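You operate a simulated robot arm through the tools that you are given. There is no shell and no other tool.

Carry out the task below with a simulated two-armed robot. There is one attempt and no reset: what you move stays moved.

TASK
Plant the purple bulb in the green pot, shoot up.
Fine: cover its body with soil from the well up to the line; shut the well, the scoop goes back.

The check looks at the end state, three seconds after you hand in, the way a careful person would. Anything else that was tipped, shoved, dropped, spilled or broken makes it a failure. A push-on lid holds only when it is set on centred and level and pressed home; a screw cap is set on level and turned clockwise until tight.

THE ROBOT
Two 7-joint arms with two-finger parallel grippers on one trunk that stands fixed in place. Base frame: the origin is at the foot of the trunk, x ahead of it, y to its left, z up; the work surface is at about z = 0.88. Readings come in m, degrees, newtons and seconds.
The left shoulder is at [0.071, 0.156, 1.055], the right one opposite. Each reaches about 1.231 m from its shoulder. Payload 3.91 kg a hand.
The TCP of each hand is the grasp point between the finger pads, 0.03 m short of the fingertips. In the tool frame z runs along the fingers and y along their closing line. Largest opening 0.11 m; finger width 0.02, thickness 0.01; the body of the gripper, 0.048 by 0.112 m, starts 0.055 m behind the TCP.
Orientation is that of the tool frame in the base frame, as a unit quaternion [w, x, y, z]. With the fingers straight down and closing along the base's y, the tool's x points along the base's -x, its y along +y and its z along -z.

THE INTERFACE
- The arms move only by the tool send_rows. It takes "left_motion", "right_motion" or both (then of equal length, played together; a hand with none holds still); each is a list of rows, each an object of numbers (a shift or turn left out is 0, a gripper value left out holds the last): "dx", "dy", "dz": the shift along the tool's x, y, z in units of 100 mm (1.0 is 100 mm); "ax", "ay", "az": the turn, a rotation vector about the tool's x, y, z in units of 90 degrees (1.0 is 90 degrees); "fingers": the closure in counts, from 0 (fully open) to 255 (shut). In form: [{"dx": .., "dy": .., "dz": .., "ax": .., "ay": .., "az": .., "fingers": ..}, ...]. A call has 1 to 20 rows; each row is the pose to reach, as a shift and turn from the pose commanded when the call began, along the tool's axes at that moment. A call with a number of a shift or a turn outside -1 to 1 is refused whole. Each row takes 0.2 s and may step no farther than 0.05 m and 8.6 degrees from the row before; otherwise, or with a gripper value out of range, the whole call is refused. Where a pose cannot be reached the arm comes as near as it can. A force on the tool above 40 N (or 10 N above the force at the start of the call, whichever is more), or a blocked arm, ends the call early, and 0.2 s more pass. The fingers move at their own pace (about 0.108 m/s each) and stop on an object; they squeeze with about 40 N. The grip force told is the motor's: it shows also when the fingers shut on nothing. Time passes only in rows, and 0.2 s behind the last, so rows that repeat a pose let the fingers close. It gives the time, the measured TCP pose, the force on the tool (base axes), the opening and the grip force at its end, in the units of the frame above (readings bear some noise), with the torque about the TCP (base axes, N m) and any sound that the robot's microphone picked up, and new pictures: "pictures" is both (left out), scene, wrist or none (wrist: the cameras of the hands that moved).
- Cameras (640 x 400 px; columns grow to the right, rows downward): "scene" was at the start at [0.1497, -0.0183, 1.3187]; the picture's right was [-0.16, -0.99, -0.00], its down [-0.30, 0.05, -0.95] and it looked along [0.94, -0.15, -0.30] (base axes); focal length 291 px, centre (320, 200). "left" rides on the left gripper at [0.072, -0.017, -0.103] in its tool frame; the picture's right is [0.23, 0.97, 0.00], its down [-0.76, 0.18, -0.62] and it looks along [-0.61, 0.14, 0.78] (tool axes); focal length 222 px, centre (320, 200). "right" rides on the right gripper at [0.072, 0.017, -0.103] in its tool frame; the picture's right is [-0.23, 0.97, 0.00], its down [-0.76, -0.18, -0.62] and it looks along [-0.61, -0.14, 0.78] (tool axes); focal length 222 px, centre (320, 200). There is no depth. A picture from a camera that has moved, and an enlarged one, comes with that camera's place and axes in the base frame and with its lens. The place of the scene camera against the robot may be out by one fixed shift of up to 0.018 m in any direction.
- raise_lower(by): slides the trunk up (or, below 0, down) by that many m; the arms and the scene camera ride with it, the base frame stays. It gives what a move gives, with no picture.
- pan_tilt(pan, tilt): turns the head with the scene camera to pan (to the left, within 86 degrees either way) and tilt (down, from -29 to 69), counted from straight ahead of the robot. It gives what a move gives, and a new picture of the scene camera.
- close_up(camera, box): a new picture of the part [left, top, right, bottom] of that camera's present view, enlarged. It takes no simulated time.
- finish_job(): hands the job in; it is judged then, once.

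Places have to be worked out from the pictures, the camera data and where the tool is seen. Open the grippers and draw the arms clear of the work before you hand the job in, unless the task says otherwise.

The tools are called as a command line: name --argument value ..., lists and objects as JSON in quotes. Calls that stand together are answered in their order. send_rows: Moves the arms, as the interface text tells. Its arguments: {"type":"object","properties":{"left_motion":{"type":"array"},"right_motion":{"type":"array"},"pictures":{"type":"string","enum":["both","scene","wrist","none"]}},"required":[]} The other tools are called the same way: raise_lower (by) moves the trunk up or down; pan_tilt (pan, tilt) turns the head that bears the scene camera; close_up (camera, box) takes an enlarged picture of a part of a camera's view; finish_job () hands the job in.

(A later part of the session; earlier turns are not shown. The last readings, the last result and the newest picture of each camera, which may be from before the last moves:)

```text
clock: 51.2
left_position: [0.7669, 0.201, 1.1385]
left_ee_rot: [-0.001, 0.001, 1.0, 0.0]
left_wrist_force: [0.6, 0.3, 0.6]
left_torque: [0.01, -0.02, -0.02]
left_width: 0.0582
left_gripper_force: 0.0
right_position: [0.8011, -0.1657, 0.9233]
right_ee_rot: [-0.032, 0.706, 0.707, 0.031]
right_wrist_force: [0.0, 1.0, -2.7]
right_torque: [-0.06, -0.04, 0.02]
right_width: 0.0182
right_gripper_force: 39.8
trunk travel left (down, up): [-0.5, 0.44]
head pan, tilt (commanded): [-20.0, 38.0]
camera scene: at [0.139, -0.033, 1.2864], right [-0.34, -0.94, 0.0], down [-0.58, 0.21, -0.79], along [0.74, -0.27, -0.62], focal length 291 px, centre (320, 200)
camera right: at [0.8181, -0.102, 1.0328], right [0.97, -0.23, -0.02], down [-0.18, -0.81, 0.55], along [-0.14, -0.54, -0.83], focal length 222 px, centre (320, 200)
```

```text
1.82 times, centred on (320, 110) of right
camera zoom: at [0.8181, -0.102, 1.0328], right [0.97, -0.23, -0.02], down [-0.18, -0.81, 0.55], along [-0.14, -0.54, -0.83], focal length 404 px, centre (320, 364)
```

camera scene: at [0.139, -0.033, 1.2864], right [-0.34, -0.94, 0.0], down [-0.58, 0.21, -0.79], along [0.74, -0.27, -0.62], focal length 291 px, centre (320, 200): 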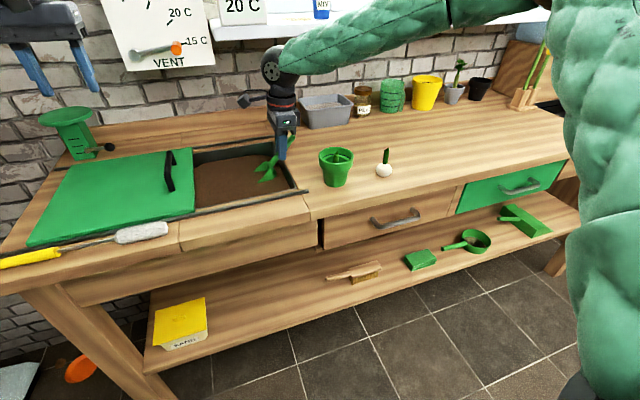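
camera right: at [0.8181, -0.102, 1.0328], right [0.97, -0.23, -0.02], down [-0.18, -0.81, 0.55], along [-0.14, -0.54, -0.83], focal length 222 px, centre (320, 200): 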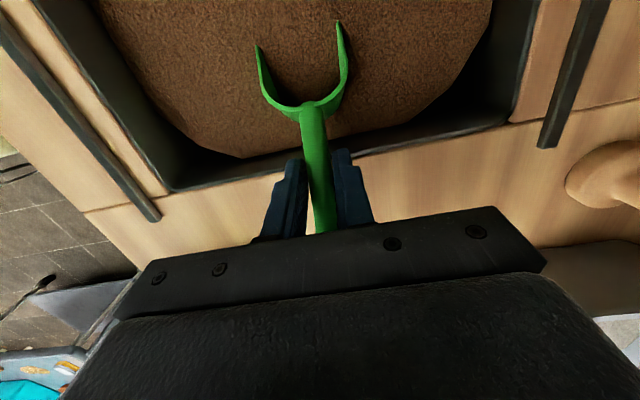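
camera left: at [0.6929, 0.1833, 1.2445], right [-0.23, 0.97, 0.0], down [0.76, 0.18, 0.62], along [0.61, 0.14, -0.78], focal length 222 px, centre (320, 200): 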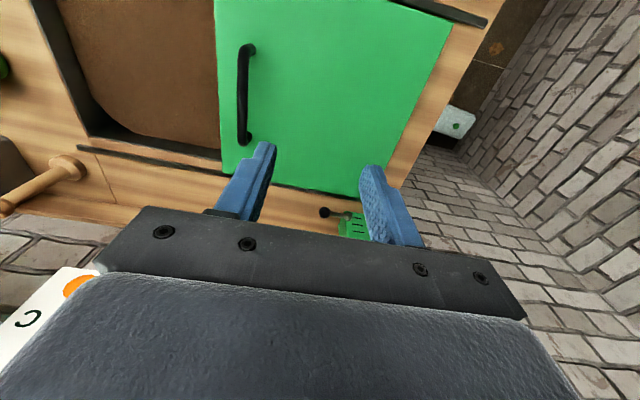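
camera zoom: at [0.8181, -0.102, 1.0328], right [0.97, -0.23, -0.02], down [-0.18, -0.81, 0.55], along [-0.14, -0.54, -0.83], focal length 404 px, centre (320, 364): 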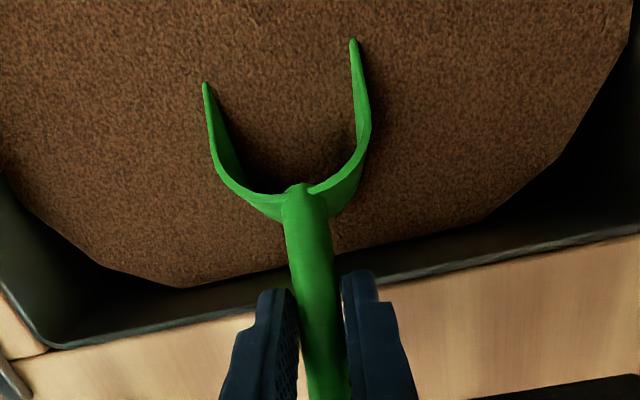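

Soil fills the bowl region; the force is small. I sweep forward and roll the bowl up toward level inside the soil (ending ~8° nose-down).

send_rows --right_motion '[{"dx": 0.152, "dz": 0.067}, {"dx": 0.249, "dz": 0.105}, {"dx": 0.285, "dz": 0.158, "ay": 0.0445}, {"dx": 0.32, "dz": 0.212, "ay": 0.0889}, {"dx": 0.347, "dz": 0.255, "ay": 0.1333}, {"dx": 0.373, "dz": 0.297, "ay": 0.1778}, {"dx": 0.396, "dz": 0.325, "ay": 0.2222}, {"dx": 0.418, "dz": 0.351, "ay": 0.2667}, {"dx": 0.432, "dz": 0.373, "ay": 0.3111}, {"dx": 0.444, "dz": 0.393, "ay": 0.3556}]' --pictures "both"

close_up --camera "scene" --box '[180, 80, 340, 220]'

close_up --camera "right" --box '[160, 0, 480, 220]'

```text
clock: 53.4
left_position: [0.7665, 0.2002, 1.1389]
left_ee_rot: [0.0, 0.0, 1.0, 0.0]
left_wrist_force: [-0.4, -1.2, 0.1]
left_torque: [0.01, -0.01, -0.03]
left_width: 0.0582
left_gripper_force: 0.1
right_position: [0.7995, -0.1168, 0.8889]
right_ee_rot: [-0.224, 0.671, 0.671, 0.224]
right_wrist_force: [-0.2, -1.0, -1.1]
right_torque: [-0.1, 0.02, 0.0]
right_width: 0.0181
right_gripper_force: 40.0
trunk travel left (down, up): [-0.5, 0.44]
head pan, tilt (commanded): [-20.0, 38.0]
camera scene: at [0.1388, -0.033, 1.2864], right [-0.34, -0.94, 0.0], down [-0.58, 0.21, -0.79], along [0.74, -0.27, -0.62], focal length 291 px, centre (320, 200)
camera right: at [0.8173, -0.1209, 1.0143], right [0.97, -0.18, -0.14], down [-0.18, -0.98, 0.04], along [-0.14, -0.01, -0.99], focal length 222 px, centre (320, 200)
```

scene: 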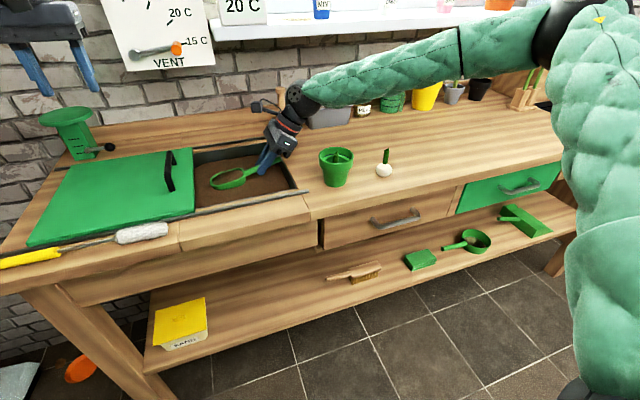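
right: 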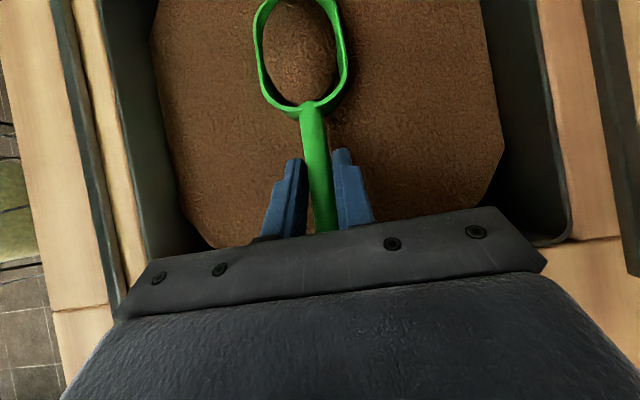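

```text
2.86 times, centred on (260, 150) of scene
camera zoom: at [0.1388, -0.033, 1.2864], right [-0.34, -0.94, 0.0], down [-0.58, 0.21, -0.79], along [0.74, -0.27, -0.62], focal length 830 px, centre (491, 343)
```

zoom: 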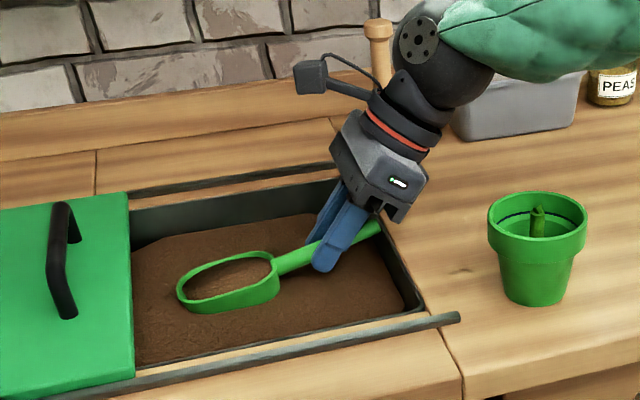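

```text
1.82 times, centred on (320, 110) of right
camera zoom: at [0.8173, -0.1209, 1.0143], right [0.97, -0.18, -0.14], down [-0.18, -0.98, 0.04], along [-0.14, -0.01, -0.99], focal length 404 px, centre (320, 364)
```

zoom: 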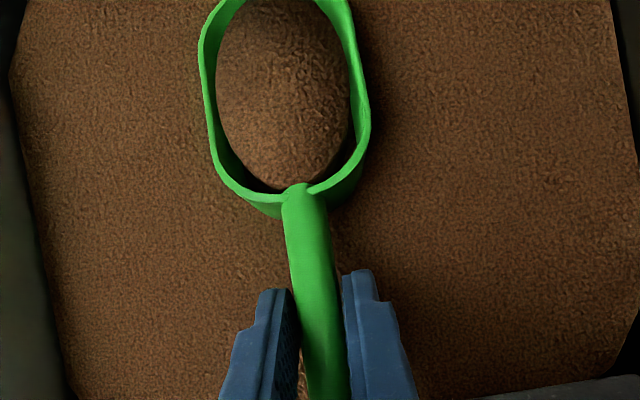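

The bowl now carries a mound of soil. I lift it slowly, then level it over the well.

send_rows --right_motion '[{"dx": 0.09, "dz": -0.12}, {"dx": 0.18, "dz": -0.24}, {"dx": 0.3, "dz": -0.4}, {"dx": 0.42, "dz": -0.56}, {"dx": 0.54, "dz": -0.72, "ay": 0.0445}, {"dx": 0.6, "dz": -0.8, "ay": 0.0889}, {"dx": 0.6, "dz": -0.8, "ay": 0.0889}]' --pictures "both"

close_up --camera "scene" --box '[180, 60, 340, 200]'

close_up --camera "right" --box '[160, 0, 480, 220]'

```text
clock: 55.0
left_position: [0.7662, 0.2016, 1.1386]
left_ee_rot: [0.0, -0.001, 1.0, -0.001]
left_wrist_force: [0.1, -0.1, 0.6]
left_torque: [0.0, 0.01, 0.0]
left_width: 0.0581
left_gripper_force: 0.0
right_position: [0.8016, -0.1134, 0.9896]
right_ee_rot: [-0.27, 0.653, 0.653, 0.27]
right_wrist_force: [0.7, 0.0, -2.1]
right_torque: [-0.11, 0.01, -0.03]
right_width: 0.0182
right_gripper_force: 40.2
trunk travel left (down, up): [-0.5, 0.44]
head pan, tilt (commanded): [-20.0, 38.0]
camera scene: at [0.1387, -0.0328, 1.2864], right [-0.34, -0.94, 0.0], down [-0.58, 0.21, -0.79], along [0.74, -0.27, -0.62], focal length 291 px, centre (320, 200)
camera right: at [0.819, -0.1354, 1.1131], right [0.97, -0.16, -0.16], down [-0.18, -0.98, -0.1], along [-0.14, 0.12, -0.98], focal length 222 px, centre (320, 200)
```

scene: 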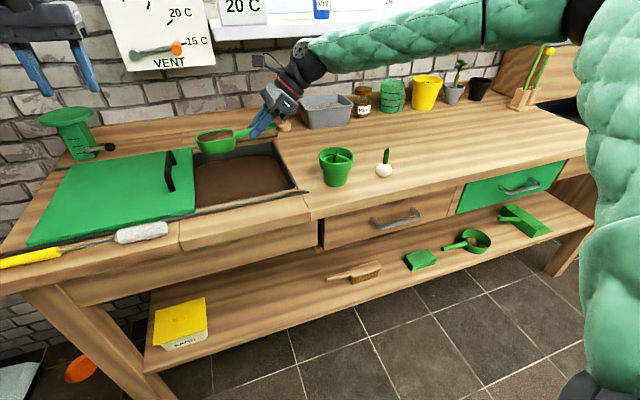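
right: 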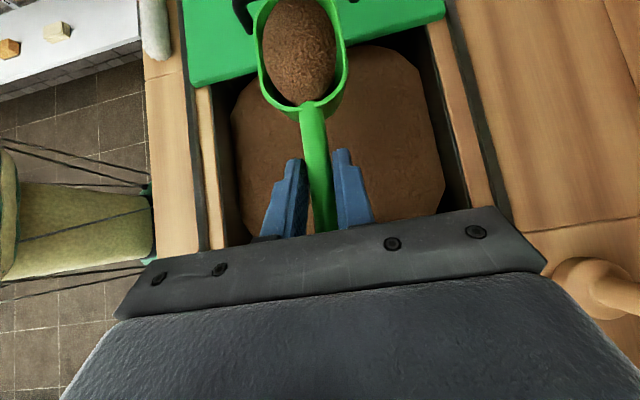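

```text
2.86 times, centred on (260, 130) of scene
camera zoom: at [0.1387, -0.0328, 1.2864], right [-0.34, -0.94, 0.0], down [-0.58, 0.21, -0.79], along [0.74, -0.27, -0.62], focal length 830 px, centre (491, 400)
```

zoom: 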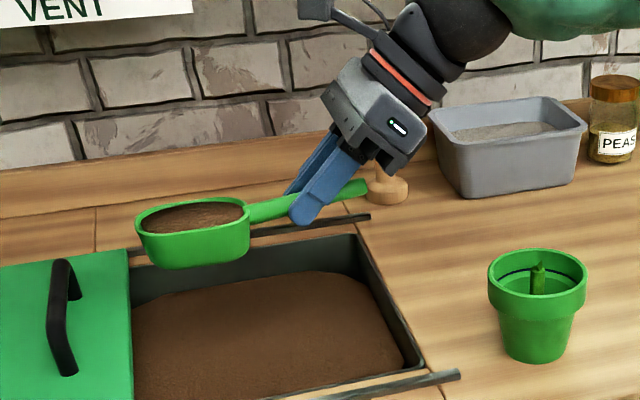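

```text
1.82 times, centred on (320, 110) of right
camera zoom: at [0.819, -0.1354, 1.1131], right [0.97, -0.16, -0.16], down [-0.18, -0.98, -0.1], along [-0.14, 0.12, -0.98], focal length 404 px, centre (320, 364)
```

zoom: 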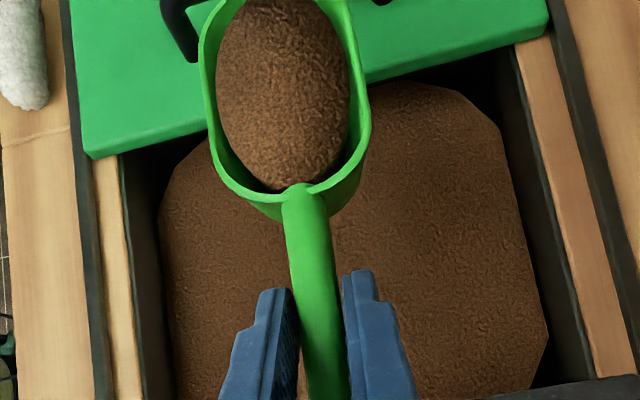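

The scoop holds a full, level load with nothing spilled. I raise it and carry it level toward the pot.

send_rows --right_motion '[{"dx": 0.12, "dz": -0.12}, {"dx": 0.26, "dz": -0.26}, {"dx": 0.4, "dz": -0.4}, {"dx": 0.5, "dz": -0.5}, {"dx": 0.53, "dz": -0.53}]' --pictures "none"

send_rows --right_motion '[{"dx": -0.1, "dz": -0.1, "dy": -0.06}, {"dx": -0.25, "dz": -0.25, "dy": -0.16}, {"dx": -0.4, "dz": -0.4, "dy": -0.26}, {"dx": -0.55, "dz": -0.55, "dy": -0.35}, {"dx": -0.66, "dz": -0.66, "dy": -0.42}, {"dx": -0.707, "dz": -0.707, "dy": -0.45}]' --pictures "none"

send_rows --right_motion '[{"dx": -0.1, "dz": -0.1, "dy": -0.06}, {"dx": -0.25, "dz": -0.25, "dy": -0.16}, {"dx": -0.4, "dz": -0.4, "dy": -0.26}, {"dx": -0.55, "dz": -0.55, "dy": -0.35}, {"dx": -0.66, "dz": -0.66, "dy": -0.42}, {"dx": -0.707, "dz": -0.707, "dy": -0.45}]' --pictures "both"

```text
clock: 56.2
left_position: [0.7672, 0.2009, 1.1393]
left_ee_rot: [0.0, 0.0, 1.0, 0.0]
left_wrist_force: [-0.2, 0.5, -0.2]
left_torque: [-0.04, 0.01, -0.02]
left_width: 0.0583
left_gripper_force: 0.1
right_position: [0.8009, -0.116, 1.0642]
right_ee_rot: [-0.271, 0.653, 0.653, 0.27]
right_wrist_force: [0.2, -0.3, -1.9]
right_torque: [-0.08, -0.02, -0.03]
right_width: 0.0179
right_gripper_force: 39.3
trunk travel left (down, up): [-0.5, 0.44]
head pan, tilt (commanded): [-20.0, 38.0]
```

```text
clock: 57.6
left_position: [0.7669, 0.2011, 1.1403]
left_ee_rot: [0.0, 0.0, 1.0, 0.0]
left_wrist_force: [-0.5, 0.1, -0.1]
left_torque: [-0.02, -0.01, 0.0]
left_width: 0.0582
left_gripper_force: 0.1
right_position: [0.756, -0.2158, 1.0648]
right_ee_rot: [-0.27, 0.654, 0.653, 0.271]
right_wrist_force: [-0.2, -0.1, -1.4]
right_torque: [-0.12, 0.0, -0.04]
right_width: 0.0184
right_gripper_force: 39.7
trunk travel left (down, up): [-0.5, 0.44]
head pan, tilt (commanded): [-20.0, 38.0]
```

```text
clock: 59.0
left_position: [0.767, 0.2007, 1.1403]
left_ee_rot: [0.001, 0.0, 1.0, 0.0]
left_wrist_force: [-0.3, 0.7, 0.2]
left_torque: [-0.02, -0.02, 0.02]
left_width: 0.0583
left_gripper_force: 0.0
right_position: [0.712, -0.3151, 1.0633]
right_ee_rot: [-0.27, 0.653, 0.653, 0.271]
right_wrist_force: [-0.3, -0.7, -1.3]
right_torque: [-0.11, 0.01, -0.03]
right_width: 0.0185
right_gripper_force: 39.5
trunk travel left (down, up): [-0.5, 0.44]
head pan, tilt (commanded): [-20.0, 38.0]
camera scene: at [0.1386, -0.0332, 1.2864], right [-0.34, -0.94, 0.0], down [-0.58, 0.21, -0.79], along [0.74, -0.27, -0.62], focal length 291 px, centre (320, 200)
camera right: at [0.7284, -0.3369, 1.1874], right [0.97, -0.16, -0.16], down [-0.18, -0.98, -0.1], along [-0.14, 0.12, -0.98], focal length 222 px, centre (320, 200)
```

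scene: 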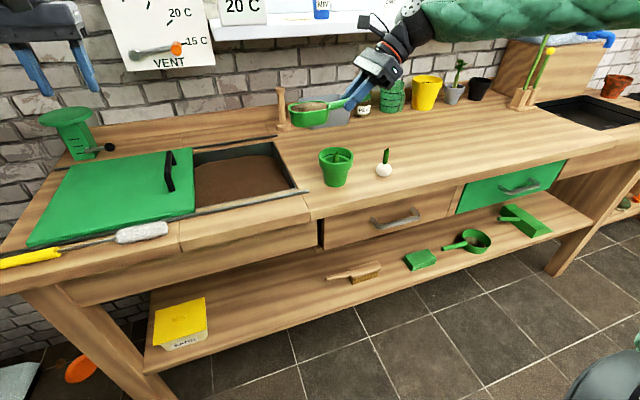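
right: 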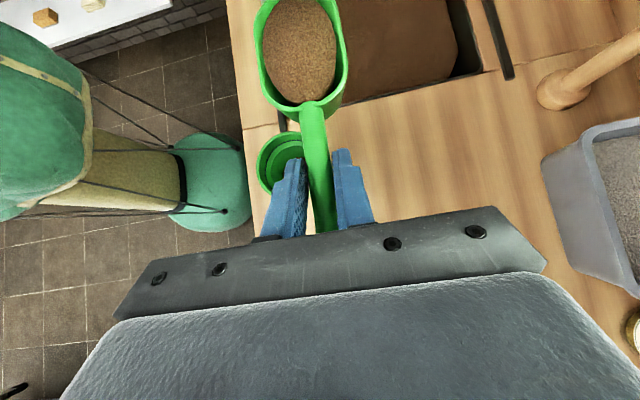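

Load intact. I bring the scoop's nose above the pot, still level and high.

send_rows --right_motion '[{"dx": -0.1, "dz": -0.1, "dy": -0.07}, {"dx": -0.25, "dz": -0.25, "dy": -0.17}, {"dx": -0.4, "dz": -0.4, "dy": -0.27}, {"dx": -0.55, "dz": -0.55, "dy": -0.37}, {"dx": -0.65, "dz": -0.65, "dy": -0.44}, {"dx": -0.672, "dz": -0.672, "dy": -0.455}]' --pictures "both"

close_up --camera "scene" --box '[290, 70, 430, 200]'

close_up --camera "right" --box '[160, 0, 480, 220]'

```text
clock: 60.4
left_position: [0.7655, 0.201, 1.14]
left_ee_rot: [0.0, 0.0, 1.0, 0.0]
left_wrist_force: [-0.2, -0.3, -0.2]
left_torque: [-0.03, 0.02, 0.01]
left_width: 0.0581
left_gripper_force: 0.0
right_position: [0.6669, -0.4111, 1.0642]
right_ee_rot: [-0.27, 0.653, 0.654, 0.27]
right_wrist_force: [-0.4, -0.4, -1.4]
right_torque: [-0.11, 0.02, 0.02]
right_width: 0.018
right_gripper_force: 40.2
trunk travel left (down, up): [-0.5, 0.44]
head pan, tilt (commanded): [-20.0, 38.0]
camera scene: at [0.1386, -0.033, 1.2864], right [-0.34, -0.94, 0.0], down [-0.58, 0.21, -0.79], along [0.74, -0.27, -0.62], focal length 291 px, centre (320, 200)
camera right: at [0.6828, -0.433, 1.1881], right [0.97, -0.16, -0.16], down [-0.18, -0.98, -0.1], along [-0.14, 0.12, -0.98], focal length 222 px, centre (320, 200)
```

scene: 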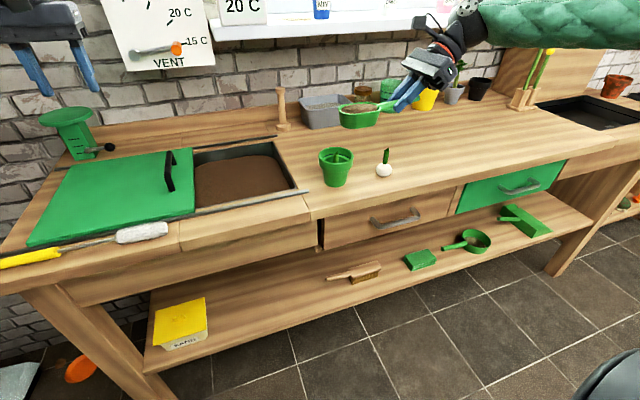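
right: 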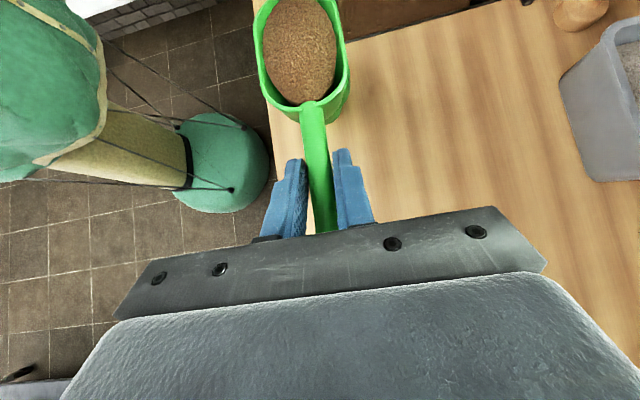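

```text
3.08 times, centred on (360, 135) of scene
camera zoom: at [0.1386, -0.033, 1.2864], right [-0.34, -0.94, 0.0], down [-0.58, 0.21, -0.79], along [0.74, -0.27, -0.62], focal length 894 px, centre (197, 400)
```

zoom: 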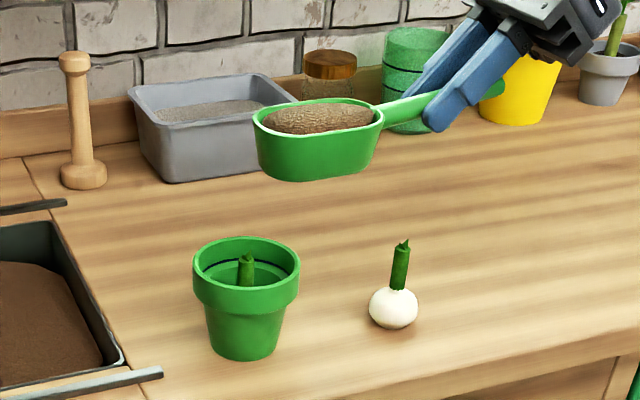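

```text
1.82 times, centred on (320, 110) of right
camera zoom: at [0.6828, -0.433, 1.1881], right [0.97, -0.16, -0.16], down [-0.18, -0.98, -0.1], along [-0.14, 0.12, -0.98], focal length 404 px, centre (320, 364)
```

zoom: 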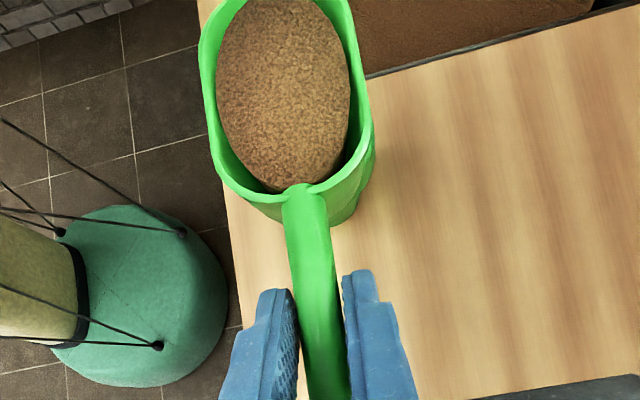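

Nose is over the pot at a safe height. I begin a slow tilt to 20° nose-down while lowering the lip to about z=1.00 above the pot's centre.

send_rows --right_motion '[{"dx": -0.074, "dz": 0.076, "ay": -0.0556}, {"dx": -0.148, "dz": 0.152, "ay": -0.1111}, {"dx": -0.09, "dz": 0.145, "ay": -0.1667}, {"dx": -0.035, "dz": 0.138, "ay": -0.2222}, {"dx": -0.035, "dz": 0.138, "ay": -0.2222}]' --pictures "both"

close_up --camera "scene" --box '[290, 70, 430, 200]'

close_up --camera "right" --box '[160, 0, 480, 220]'

```text
clock: 61.6
left_position: [0.7658, 0.2001, 1.1392]
left_ee_rot: [0.0, 0.0, 1.0, 0.001]
left_wrist_force: [-0.2, -0.5, 0.3]
left_torque: [0.04, -0.02, 0.0]
left_width: 0.0584
left_gripper_force: 0.0
right_position: [0.667, -0.4025, 1.0532]
right_ee_rot: [-0.153, 0.69, 0.691, 0.153]
right_wrist_force: [0.2, -0.4, -1.3]
right_torque: [-0.07, -0.01, 0.01]
right_width: 0.0184
right_gripper_force: 39.9
trunk travel left (down, up): [-0.5, 0.44]
head pan, tilt (commanded): [-20.0, 38.0]
camera scene: at [0.1386, -0.0338, 1.2864], right [-0.34, -0.94, 0.0], down [-0.58, 0.21, -0.79], along [0.74, -0.27, -0.62], focal length 291 px, centre (320, 200)
camera right: at [0.6834, -0.3806, 1.1764], right [0.97, -0.21, -0.1], down [-0.18, -0.95, 0.24], along [-0.14, -0.22, -0.97], focal length 222 px, centre (320, 200)
```

scene: 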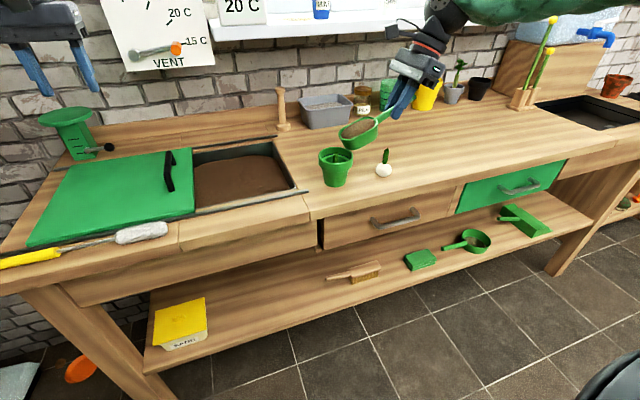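
right: 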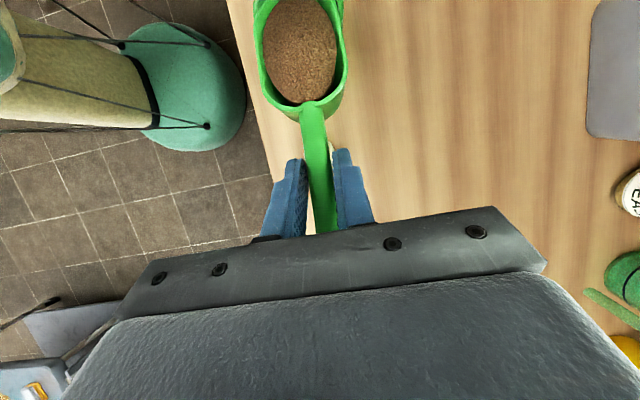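

```text
3.08 times, centred on (360, 135) of scene
camera zoom: at [0.1386, -0.0338, 1.2864], right [-0.34, -0.94, 0.0], down [-0.58, 0.21, -0.79], along [0.74, -0.27, -0.62], focal length 894 px, centre (197, 400)
```

zoom: 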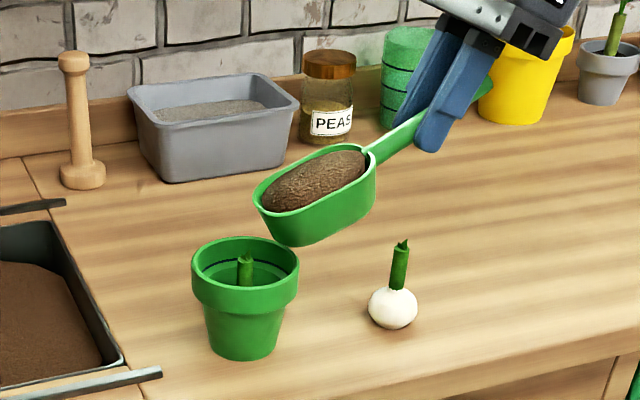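

```text
1.82 times, centred on (320, 110) of right
camera zoom: at [0.6834, -0.3806, 1.1764], right [0.97, -0.21, -0.1], down [-0.18, -0.95, 0.24], along [-0.14, -0.22, -0.97], focal length 404 px, centre (320, 364)
```

zoom: 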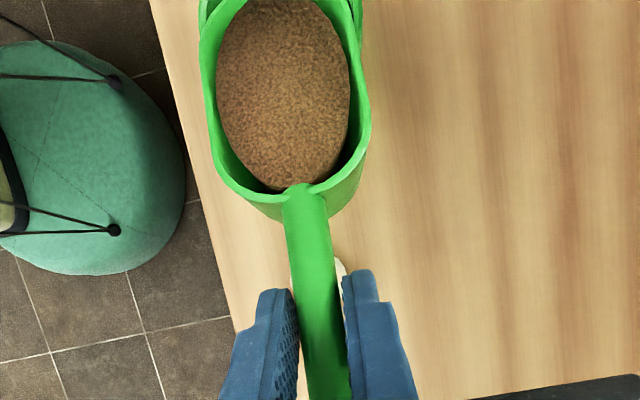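

No flow at 20°, and the lip is correctly over the pot mouth. I tilt to 35° keeping the lip fixed in space.

send_rows --right_motion '[{"dx": 0.078, "dz": -0.053, "ay": -0.0556}, {"dx": 0.156, "dz": -0.106, "ay": -0.1111}, {"dx": 0.21, "dz": -0.138, "ay": -0.1389}, {"dx": 0.263, "dz": -0.17, "ay": -0.1667}]' --pictures "both"

close_up --camera "scene" --box '[290, 70, 430, 200]'

close_up --camera "right" --box '[160, 0, 480, 220]'

```text
clock: 62.6
left_position: [0.7676, 0.202, 1.1398]
left_ee_rot: [0.0, 0.001, 1.0, 0.0]
left_wrist_force: [-0.5, 0.2, 0.1]
left_torque: [0.01, 0.0, -0.03]
left_width: 0.0584
left_gripper_force: 0.1
right_position: [0.6641, -0.3846, 1.0781]
right_ee_rot: [-0.062, 0.704, 0.705, 0.061]
right_wrist_force: [0.6, -0.3, -1.2]
right_torque: [-0.1, -0.02, 0.01]
right_width: 0.0184
right_gripper_force: 40.3
trunk travel left (down, up): [-0.5, 0.44]
head pan, tilt (commanded): [-20.0, 38.0]
camera scene: at [0.1384, -0.0323, 1.2864], right [-0.34, -0.94, 0.0], down [-0.58, 0.21, -0.79], along [0.74, -0.27, -0.62], focal length 291 px, centre (320, 200)
camera right: at [0.6825, -0.3318, 1.1922], right [0.97, -0.22, -0.04], down [-0.18, -0.86, 0.48], along [-0.14, -0.46, -0.87], focal length 222 px, centre (320, 200)
```

scene: 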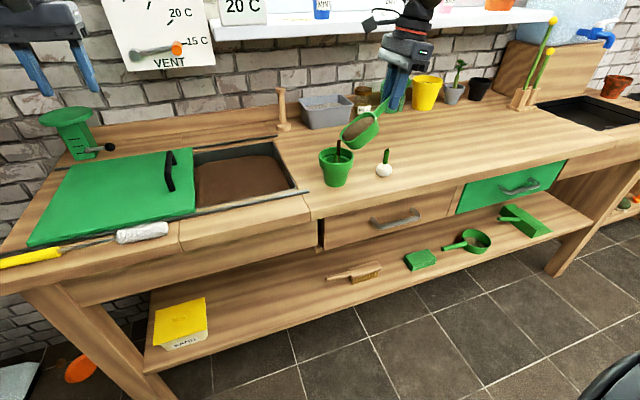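
right: 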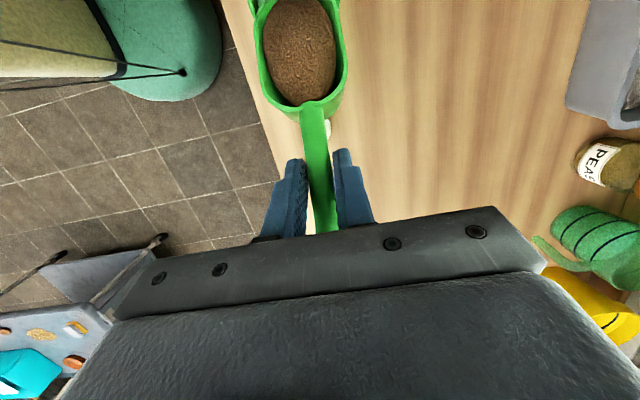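

```text
3.08 times, centred on (360, 135) of scene
camera zoom: at [0.1384, -0.0323, 1.2864], right [-0.34, -0.94, 0.0], down [-0.58, 0.21, -0.79], along [0.74, -0.27, -0.62], focal length 894 px, centre (197, 400)
```

zoom: 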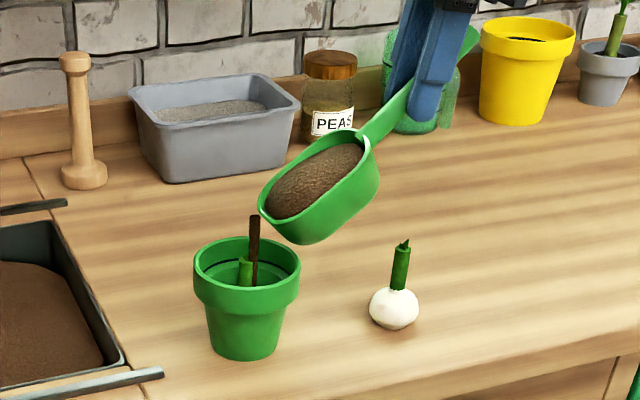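

```text
1.82 times, centred on (320, 110) of right
camera zoom: at [0.6825, -0.3318, 1.1922], right [0.97, -0.22, -0.04], down [-0.18, -0.86, 0.48], along [-0.14, -0.46, -0.87], focal length 404 px, centre (320, 364)
```

zoom: 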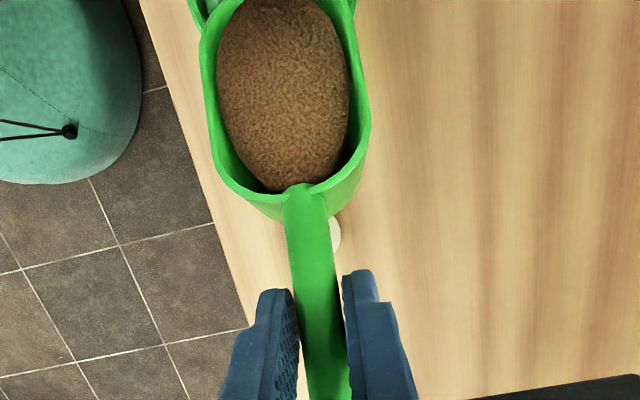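

Soil has begun streaming from the lip into the pot. I hold this tilt for about a second and watch the level.

send_rows --right_motion '[{"dx": 0.0}, {"dx": 0.0}, {"dx": 0.0}, {"dx": 0.0}]' --pictures "scene"

close_up --camera "scene" --box '[310, 90, 400, 190]'

close_up --camera "right" --box '[160, 0, 480, 220]'

```text
clock: 63.6
left_position: [0.7664, 0.2009, 1.1399]
left_ee_rot: [0.001, 0.0, 1.0, 0.0]
left_wrist_force: [0.4, -0.1, 0.4]
left_torque: [-0.01, 0.0, 0.01]
left_width: 0.0583
left_gripper_force: 0.1
right_position: [0.6658, -0.3859, 1.0775]
right_ee_rot: [-0.061, 0.705, 0.704, 0.061]
right_wrist_force: [0.5, 0.2, -1.4]
right_torque: [-0.05, -0.01, 0.03]
right_width: 0.0181
right_gripper_force: 40.1
trunk travel left (down, up): [-0.5, 0.44]
head pan, tilt (commanded): [-20.0, 38.0]
camera scene: at [0.1386, -0.0331, 1.2864], right [-0.34, -0.94, 0.0], down [-0.58, 0.21, -0.79], along [0.74, -0.27, -0.62], focal length 291 px, centre (320, 200)
```

scene: 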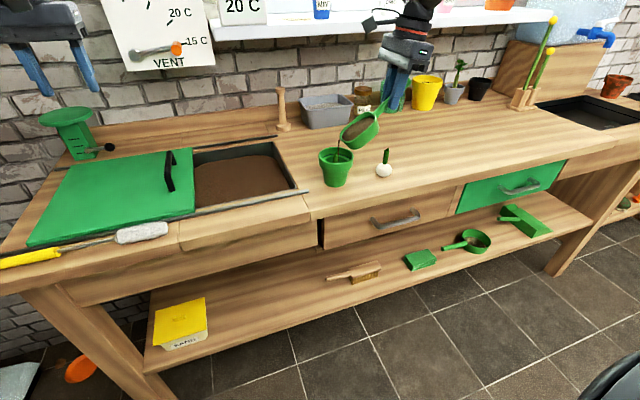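

```text
4.00 times, centred on (355, 140) of scene
camera zoom: at [0.1386, -0.0331, 1.2864], right [-0.34, -0.94, 0.0], down [-0.58, 0.21, -0.79], along [0.74, -0.27, -0.62], focal length 1162 px, centre (180, 440)
```

zoom: 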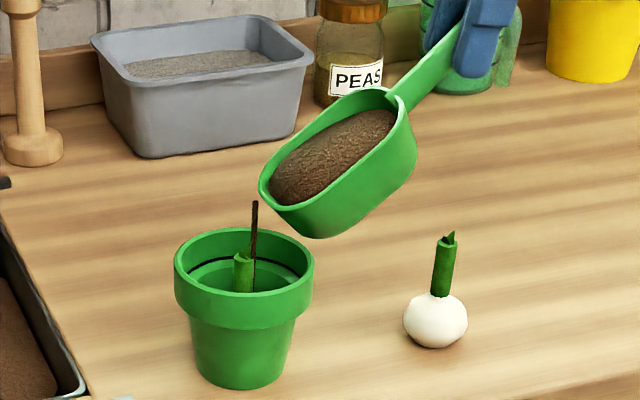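

```text
1.82 times, centred on (320, 110) of right
camera zoom: at [0.6827, -0.3325, 1.1921], right [0.97, -0.22, -0.04], down [-0.18, -0.86, 0.48], along [-0.14, -0.46, -0.88], focal length 404 px, centre (320, 364)
```

zoom: 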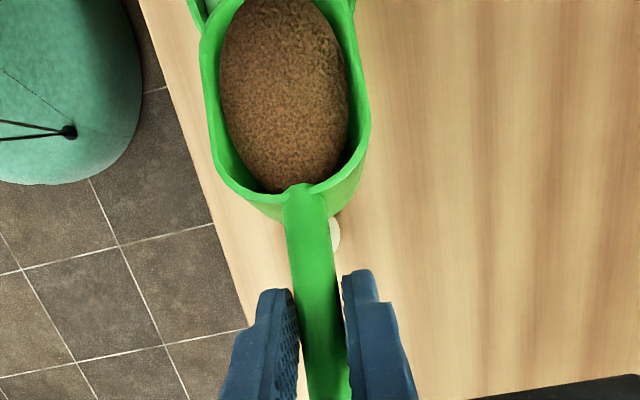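

The stream thins out as the bowl reaches equilibrium at this tilt, so tilt controls the amount. I go to 40° and hold.

send_rows --right_motion '[{"dx": 0.047, "dz": -0.041, "ay": -0.0278}, {"dx": 0.094, "dz": -0.082, "ay": -0.0556}, {"dx": 0.094, "dz": -0.082, "ay": -0.0556}, {"dx": 0.094, "dz": -0.082, "ay": -0.0556}, {"dx": 0.094, "dz": -0.082, "ay": -0.0556}]' --pictures "scene"

close_up --camera "scene" --box '[310, 110, 390, 190]'

close_up --camera "right" --box '[160, 0, 480, 220]'

```text
clock: 64.8
left_position: [0.7671, 0.2014, 1.1394]
left_ee_rot: [0.0, 0.0, 1.0, 0.0]
left_wrist_force: [0.4, -0.4, -0.9]
left_torque: [0.0, 0.0, 0.03]
left_width: 0.0583
left_gripper_force: 0.1
right_position: [0.6647, -0.3786, 1.0873]
right_ee_rot: [-0.031, 0.706, 0.707, 0.031]
right_wrist_force: [-0.4, 0.5, -1.1]
right_torque: [-0.06, -0.01, 0.0]
right_width: 0.0182
right_gripper_force: 40.3
trunk travel left (down, up): [-0.5, 0.44]
head pan, tilt (commanded): [-20.0, 38.0]
camera scene: at [0.1386, -0.0332, 1.2864], right [-0.34, -0.94, 0.0], down [-0.58, 0.21, -0.79], along [0.74, -0.27, -0.62], focal length 291 px, centre (320, 200)
```

scene: 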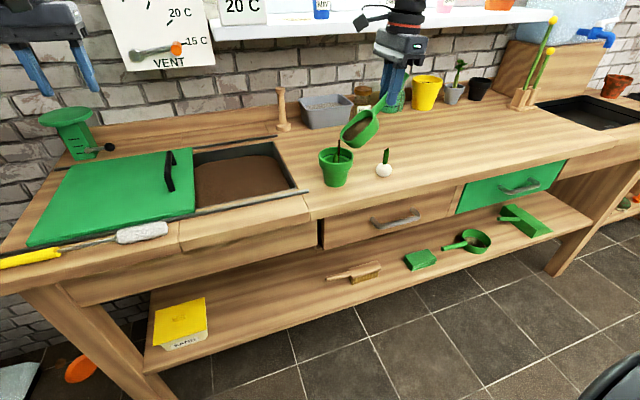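

```text
5.00 times, centred on (350, 150) of scene
camera zoom: at [0.1386, -0.0332, 1.2864], right [-0.34, -0.94, 0.0], down [-0.58, 0.21, -0.79], along [0.74, -0.27, -0.62], focal length 1453 px, centre (170, 450)
```

zoom: 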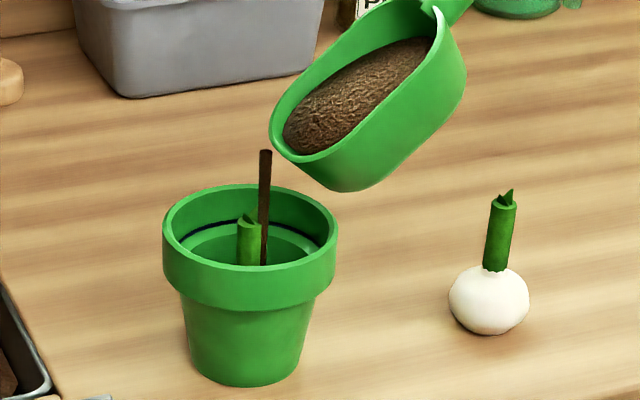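

```text
1.82 times, centred on (320, 110) of right
camera zoom: at [0.6825, -0.3153, 1.1967], right [0.97, -0.23, -0.02], down [-0.18, -0.81, 0.55], along [-0.14, -0.54, -0.83], focal length 404 px, centre (320, 364)
```

zoom: 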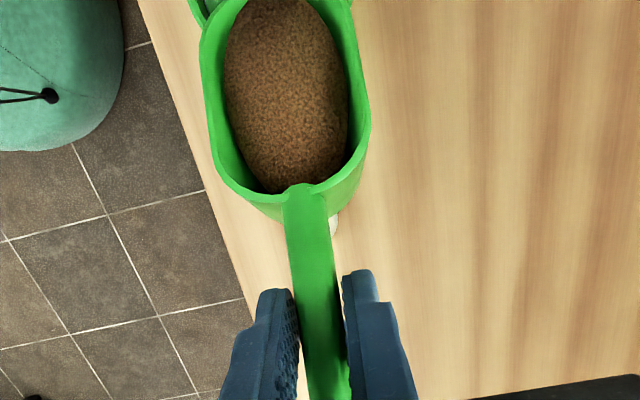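

Flow continues steadily into the pot. I hold at 40° a further second.

send_rows --right_motion '[{"dx": 0.0}, {"dx": 0.0}, {"dx": 0.0}, {"dx": 0.0}, {"dx": 0.0}, {"dx": 0.0}]' --pictures "none"

close_up --camera "scene" --box '[310, 110, 390, 190]'

close_up --camera "right" --box '[160, 0, 480, 220]'

```text
clock: 66.2
left_position: [0.7663, 0.2002, 1.1398]
left_ee_rot: [0.0, 0.0, 1.0, 0.0]
left_wrist_force: [0.2, 0.2, 0.3]
left_torque: [0.0, 0.04, -0.02]
left_width: 0.0585
left_gripper_force: 0.1
right_position: [0.6657, -0.3792, 1.0879]
right_ee_rot: [-0.03, 0.706, 0.707, 0.03]
right_wrist_force: [0.4, 0.6, -1.7]
right_torque: [-0.07, 0.02, -0.02]
right_width: 0.018
right_gripper_force: 39.8
trunk travel left (down, up): [-0.5, 0.44]
head pan, tilt (commanded): [-20.0, 38.0]
```

```text
5.00 times, centred on (350, 150) of scene
camera zoom: at [0.1386, -0.033, 1.2864], right [-0.34, -0.94, 0.0], down [-0.58, 0.21, -0.79], along [0.74, -0.27, -0.62], focal length 1453 px, centre (170, 450)
```

zoom: 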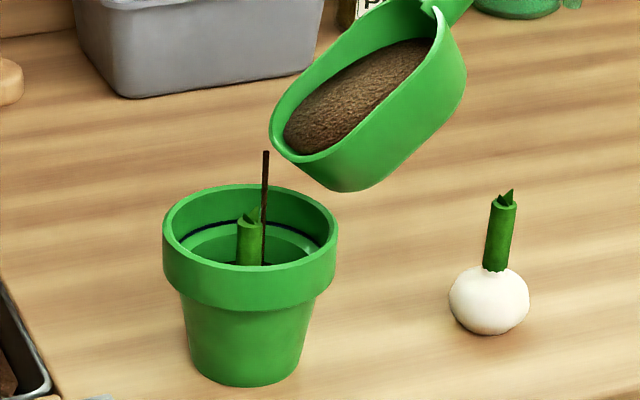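

```text
1.82 times, centred on (320, 110) of right
camera zoom: at [0.6824, -0.3152, 1.1968], right [0.97, -0.23, -0.02], down [-0.18, -0.81, 0.55], along [-0.14, -0.54, -0.83], focal length 404 px, centre (320, 364)
```

zoom: 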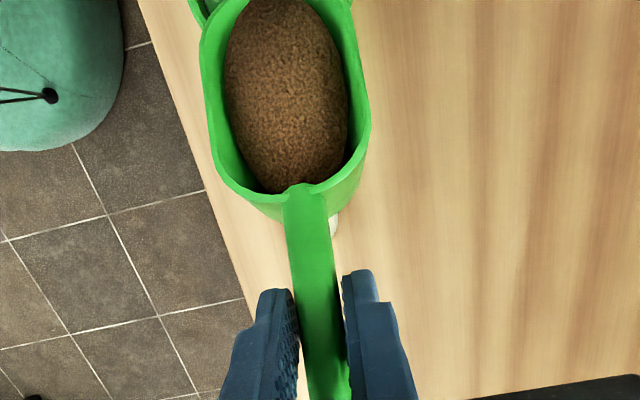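

Stream thinning again. I tilt to 45° and hold.

send_rows --right_motion '[{"dx": 0.047, "dz": -0.042, "ay": -0.0278}, {"dx": 0.094, "dz": -0.083, "ay": -0.0556}, {"dx": 0.094, "dz": -0.083, "ay": -0.0556}, {"dx": 0.094, "dz": -0.083, "ay": -0.0556}, {"dx": 0.094, "dz": -0.083, "ay": -0.0556}, {"dx": 0.094, "dz": -0.083, "ay": -0.0556}]' --pictures "none"

close_up --camera "scene" --box '[310, 110, 390, 190]'

close_up --camera "right" --box '[160, 0, 480, 220]'

```text
clock: 67.6
left_position: [0.7668, 0.2017, 1.1396]
left_ee_rot: [0.001, 0.0, 1.0, 0.0]
left_wrist_force: [-0.5, 0.1, -0.9]
left_torque: [-0.04, 0.01, -0.02]
left_width: 0.0582
left_gripper_force: 0.1
right_position: [0.6637, -0.3694, 1.0962]
right_ee_rot: [0.0, 0.707, 0.707, -0.001]
right_wrist_force: [-0.2, -0.5, -0.6]
right_torque: [-0.09, -0.04, -0.04]
right_width: 0.0181
right_gripper_force: 40.1
trunk travel left (down, up): [-0.5, 0.44]
head pan, tilt (commanded): [-20.0, 38.0]
```

```text
5.00 times, centred on (350, 150) of scene
camera zoom: at [0.1386, -0.0329, 1.2864], right [-0.34, -0.94, 0.0], down [-0.58, 0.21, -0.79], along [0.74, -0.27, -0.62], focal length 1453 px, centre (170, 450)
```

zoom: 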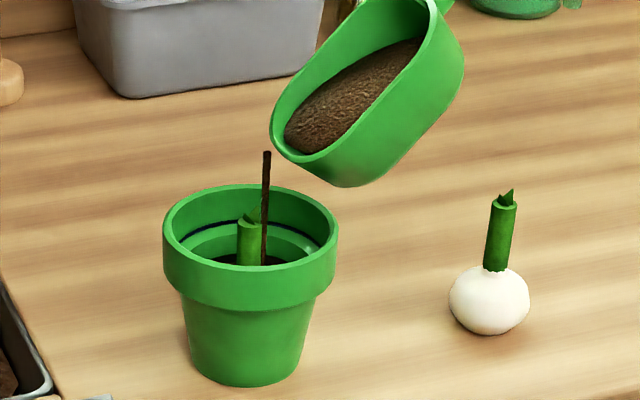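

```text
1.82 times, centred on (320, 110) of right
camera zoom: at [0.6815, -0.2967, 1.1997], right [0.97, -0.23, 0.0], down [-0.18, -0.76, 0.62], along [-0.14, -0.61, -0.78], focal length 404 px, centre (320, 364)
```

zoom: 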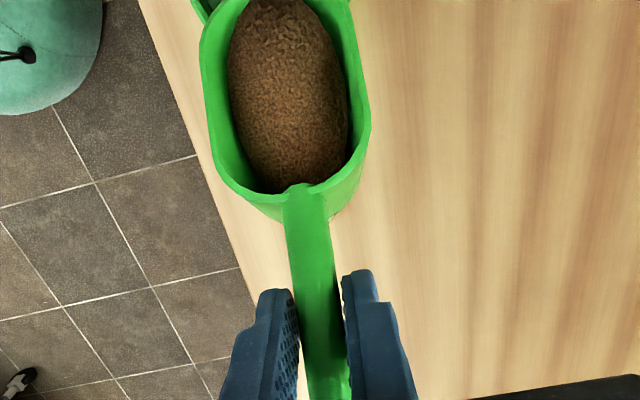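

Soil is now visible in the pot behind the shoot, still below the line. I keep holding at 45°.

send_rows --right_motion '[{"dx": 0.0}, {"dx": 0.0}, {"dx": 0.0}, {"dx": 0.0}]' --pictures "none"

close_up --camera "scene" --box '[310, 110, 390, 190]'

```text
clock: 68.6
left_position: [0.7668, 0.2, 1.1402]
left_ee_rot: [0.0, -0.001, 1.0, 0.001]
left_wrist_force: [0.5, -0.5, 0.2]
left_torque: [-0.03, 0.0, 0.0]
left_width: 0.0582
left_gripper_force: 0.0
right_position: [0.6637, -0.3695, 1.0962]
right_ee_rot: [-0.001, 0.707, 0.707, 0.0]
right_wrist_force: [-0.5, 0.1, -1.0]
right_torque: [-0.02, 0.0, 0.0]
right_width: 0.0181
right_gripper_force: 40.0
trunk travel left (down, up): [-0.5, 0.44]
head pan, tilt (commanded): [-20.0, 38.0]
```

```text
5.00 times, centred on (350, 150) of scene
camera zoom: at [0.1386, -0.033, 1.2864], right [-0.34, -0.94, 0.0], down [-0.58, 0.21, -0.79], along [0.74, -0.27, -0.62], focal length 1453 px, centre (170, 450)
```

zoom: 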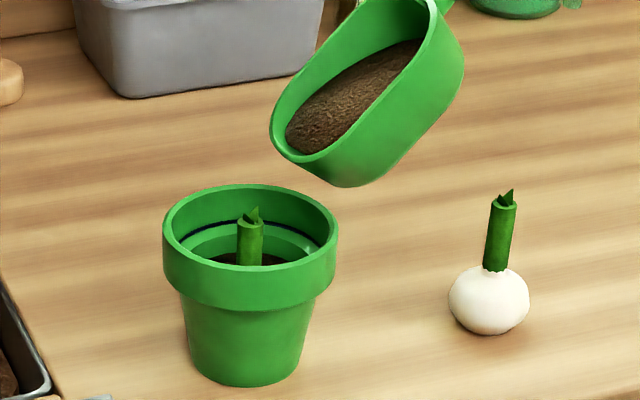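

Flow stopped at this tilt. I take a tight close-up to gauge soil level against the line.

close_up --camera "scene" --box '[315, 142, 360, 172]'

```text
13.33 times, centred on (338, 157) of scene
camera zoom: at [0.1386, -0.033, 1.2864], right [-0.34, -0.94, 0.0], down [-0.58, 0.21, -0.79], along [0.74, -0.27, -0.62], focal length 3874 px, centre (87, 773)
```

zoom: 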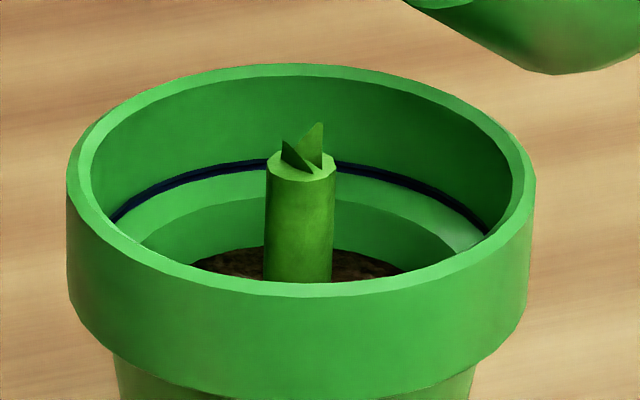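

Soil is ~9 mm below the ledge; the line sits just above the ledge. I tilt to 50° and hold.

send_rows --right_motion '[{"dx": 0.047, "dz": -0.041, "ay": -0.0278}, {"dx": 0.095, "dz": -0.082, "ay": -0.0556}, {"dx": 0.095, "dz": -0.082, "ay": -0.0556}, {"dx": 0.095, "dz": -0.082, "ay": -0.0556}, {"dx": 0.095, "dz": -0.082, "ay": -0.0556}]' --pictures "none"

close_up --camera "scene" --box '[315, 132, 375, 172]'

```text
clock: 69.8
left_position: [0.7666, 0.2006, 1.1404]
left_ee_rot: [0.0, -0.001, 1.0, 0.0]
left_wrist_force: [-0.7, 0.0, -0.1]
left_torque: [-0.03, 0.01, 0.02]
left_width: 0.0585
left_gripper_force: 0.1
right_position: [0.6643, -0.3616, 1.1047]
right_ee_rot: [0.03, 0.707, 0.706, -0.031]
right_wrist_force: [0.0, 0.8, -1.8]
right_torque: [-0.01, 0.03, 0.0]
right_width: 0.0181
right_gripper_force: 40.4
trunk travel left (down, up): [-0.5, 0.44]
head pan, tilt (commanded): [-20.0, 38.0]
```

```text
10.00 times, centred on (345, 152) of scene
camera zoom: at [0.1386, -0.0332, 1.2864], right [-0.34, -0.94, 0.0], down [-0.58, 0.21, -0.79], along [0.74, -0.27, -0.62], focal length 2906 px, centre (70, 680)
```

zoom: 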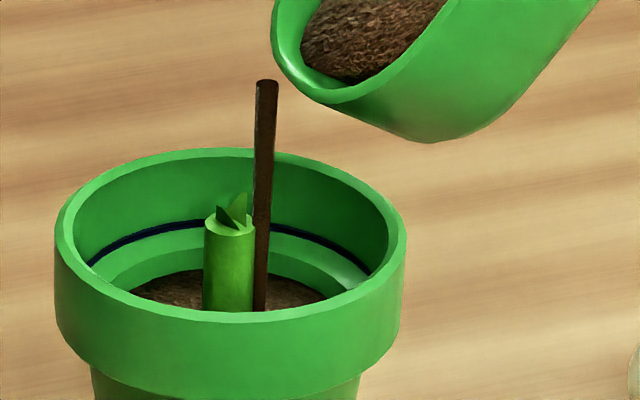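

Level is rising. I hold a bit longer at 50°.

send_rows --right_motion '[{"dx": 0.0}, {"dx": 0.0}, {"dx": 0.0}]' --pictures "none"

close_up --camera "scene" --box '[315, 132, 375, 172]'

```text
clock: 70.6
left_position: [0.7661, 0.2003, 1.1409]
left_ee_rot: [0.0, 0.0, 1.0, 0.0]
left_wrist_force: [-0.3, 0.1, 0.5]
left_torque: [-0.01, 0.0, 0.0]
left_width: 0.0578
left_gripper_force: 0.0
right_position: [0.6642, -0.3616, 1.1044]
right_ee_rot: [0.031, 0.706, 0.707, -0.03]
right_wrist_force: [-0.1, -0.3, -0.4]
right_torque: [-0.04, -0.02, 0.05]
right_width: 0.0185
right_gripper_force: 39.9
trunk travel left (down, up): [-0.5, 0.44]
head pan, tilt (commanded): [-20.0, 38.0]
```

```text
10.00 times, centred on (345, 152) of scene
camera zoom: at [0.1386, -0.033, 1.2864], right [-0.34, -0.94, 0.0], down [-0.58, 0.21, -0.79], along [0.74, -0.27, -0.62], focal length 2906 px, centre (70, 680)
```

zoom: 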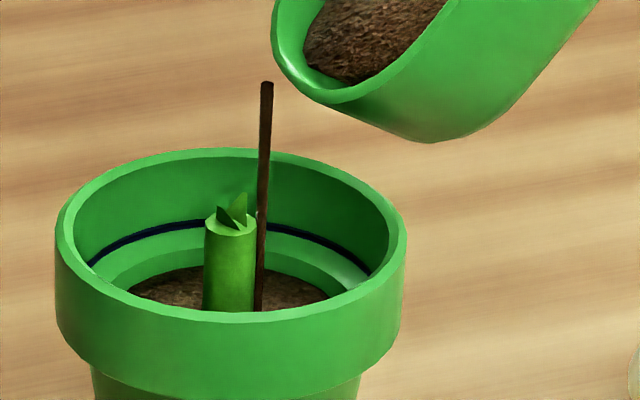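

Still rising slowly as the stream thins. I hold a few more rows.

send_rows --right_motion '[{"dx": 0.0}, {"dx": 0.0}, {"dx": 0.0}, {"dx": 0.0}]' --pictures "none"

close_up --camera "scene" --box '[315, 132, 375, 172]'

```text
clock: 71.6
left_position: [0.767, 0.2006, 1.1397]
left_ee_rot: [-0.001, 0.0, 1.0, 0.0]
left_wrist_force: [0.1, 0.3, 0.8]
left_torque: [-0.01, 0.0, -0.01]
left_width: 0.058
left_gripper_force: 0.1
right_position: [0.6661, -0.3614, 1.1046]
right_ee_rot: [0.031, 0.706, 0.707, -0.03]
right_wrist_force: [0.0, -1.0, -1.1]
right_torque: [-0.03, 0.08, 0.01]
right_width: 0.0178
right_gripper_force: 39.9
trunk travel left (down, up): [-0.5, 0.44]
head pan, tilt (commanded): [-20.0, 38.0]
```

```text
10.00 times, centred on (345, 152) of scene
camera zoom: at [0.1386, -0.033, 1.2864], right [-0.34, -0.94, 0.0], down [-0.58, 0.21, -0.79], along [0.74, -0.27, -0.62], focal length 2906 px, centre (70, 680)
```

zoom: 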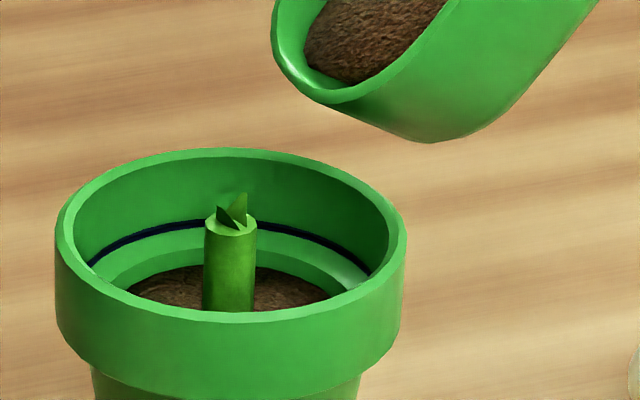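

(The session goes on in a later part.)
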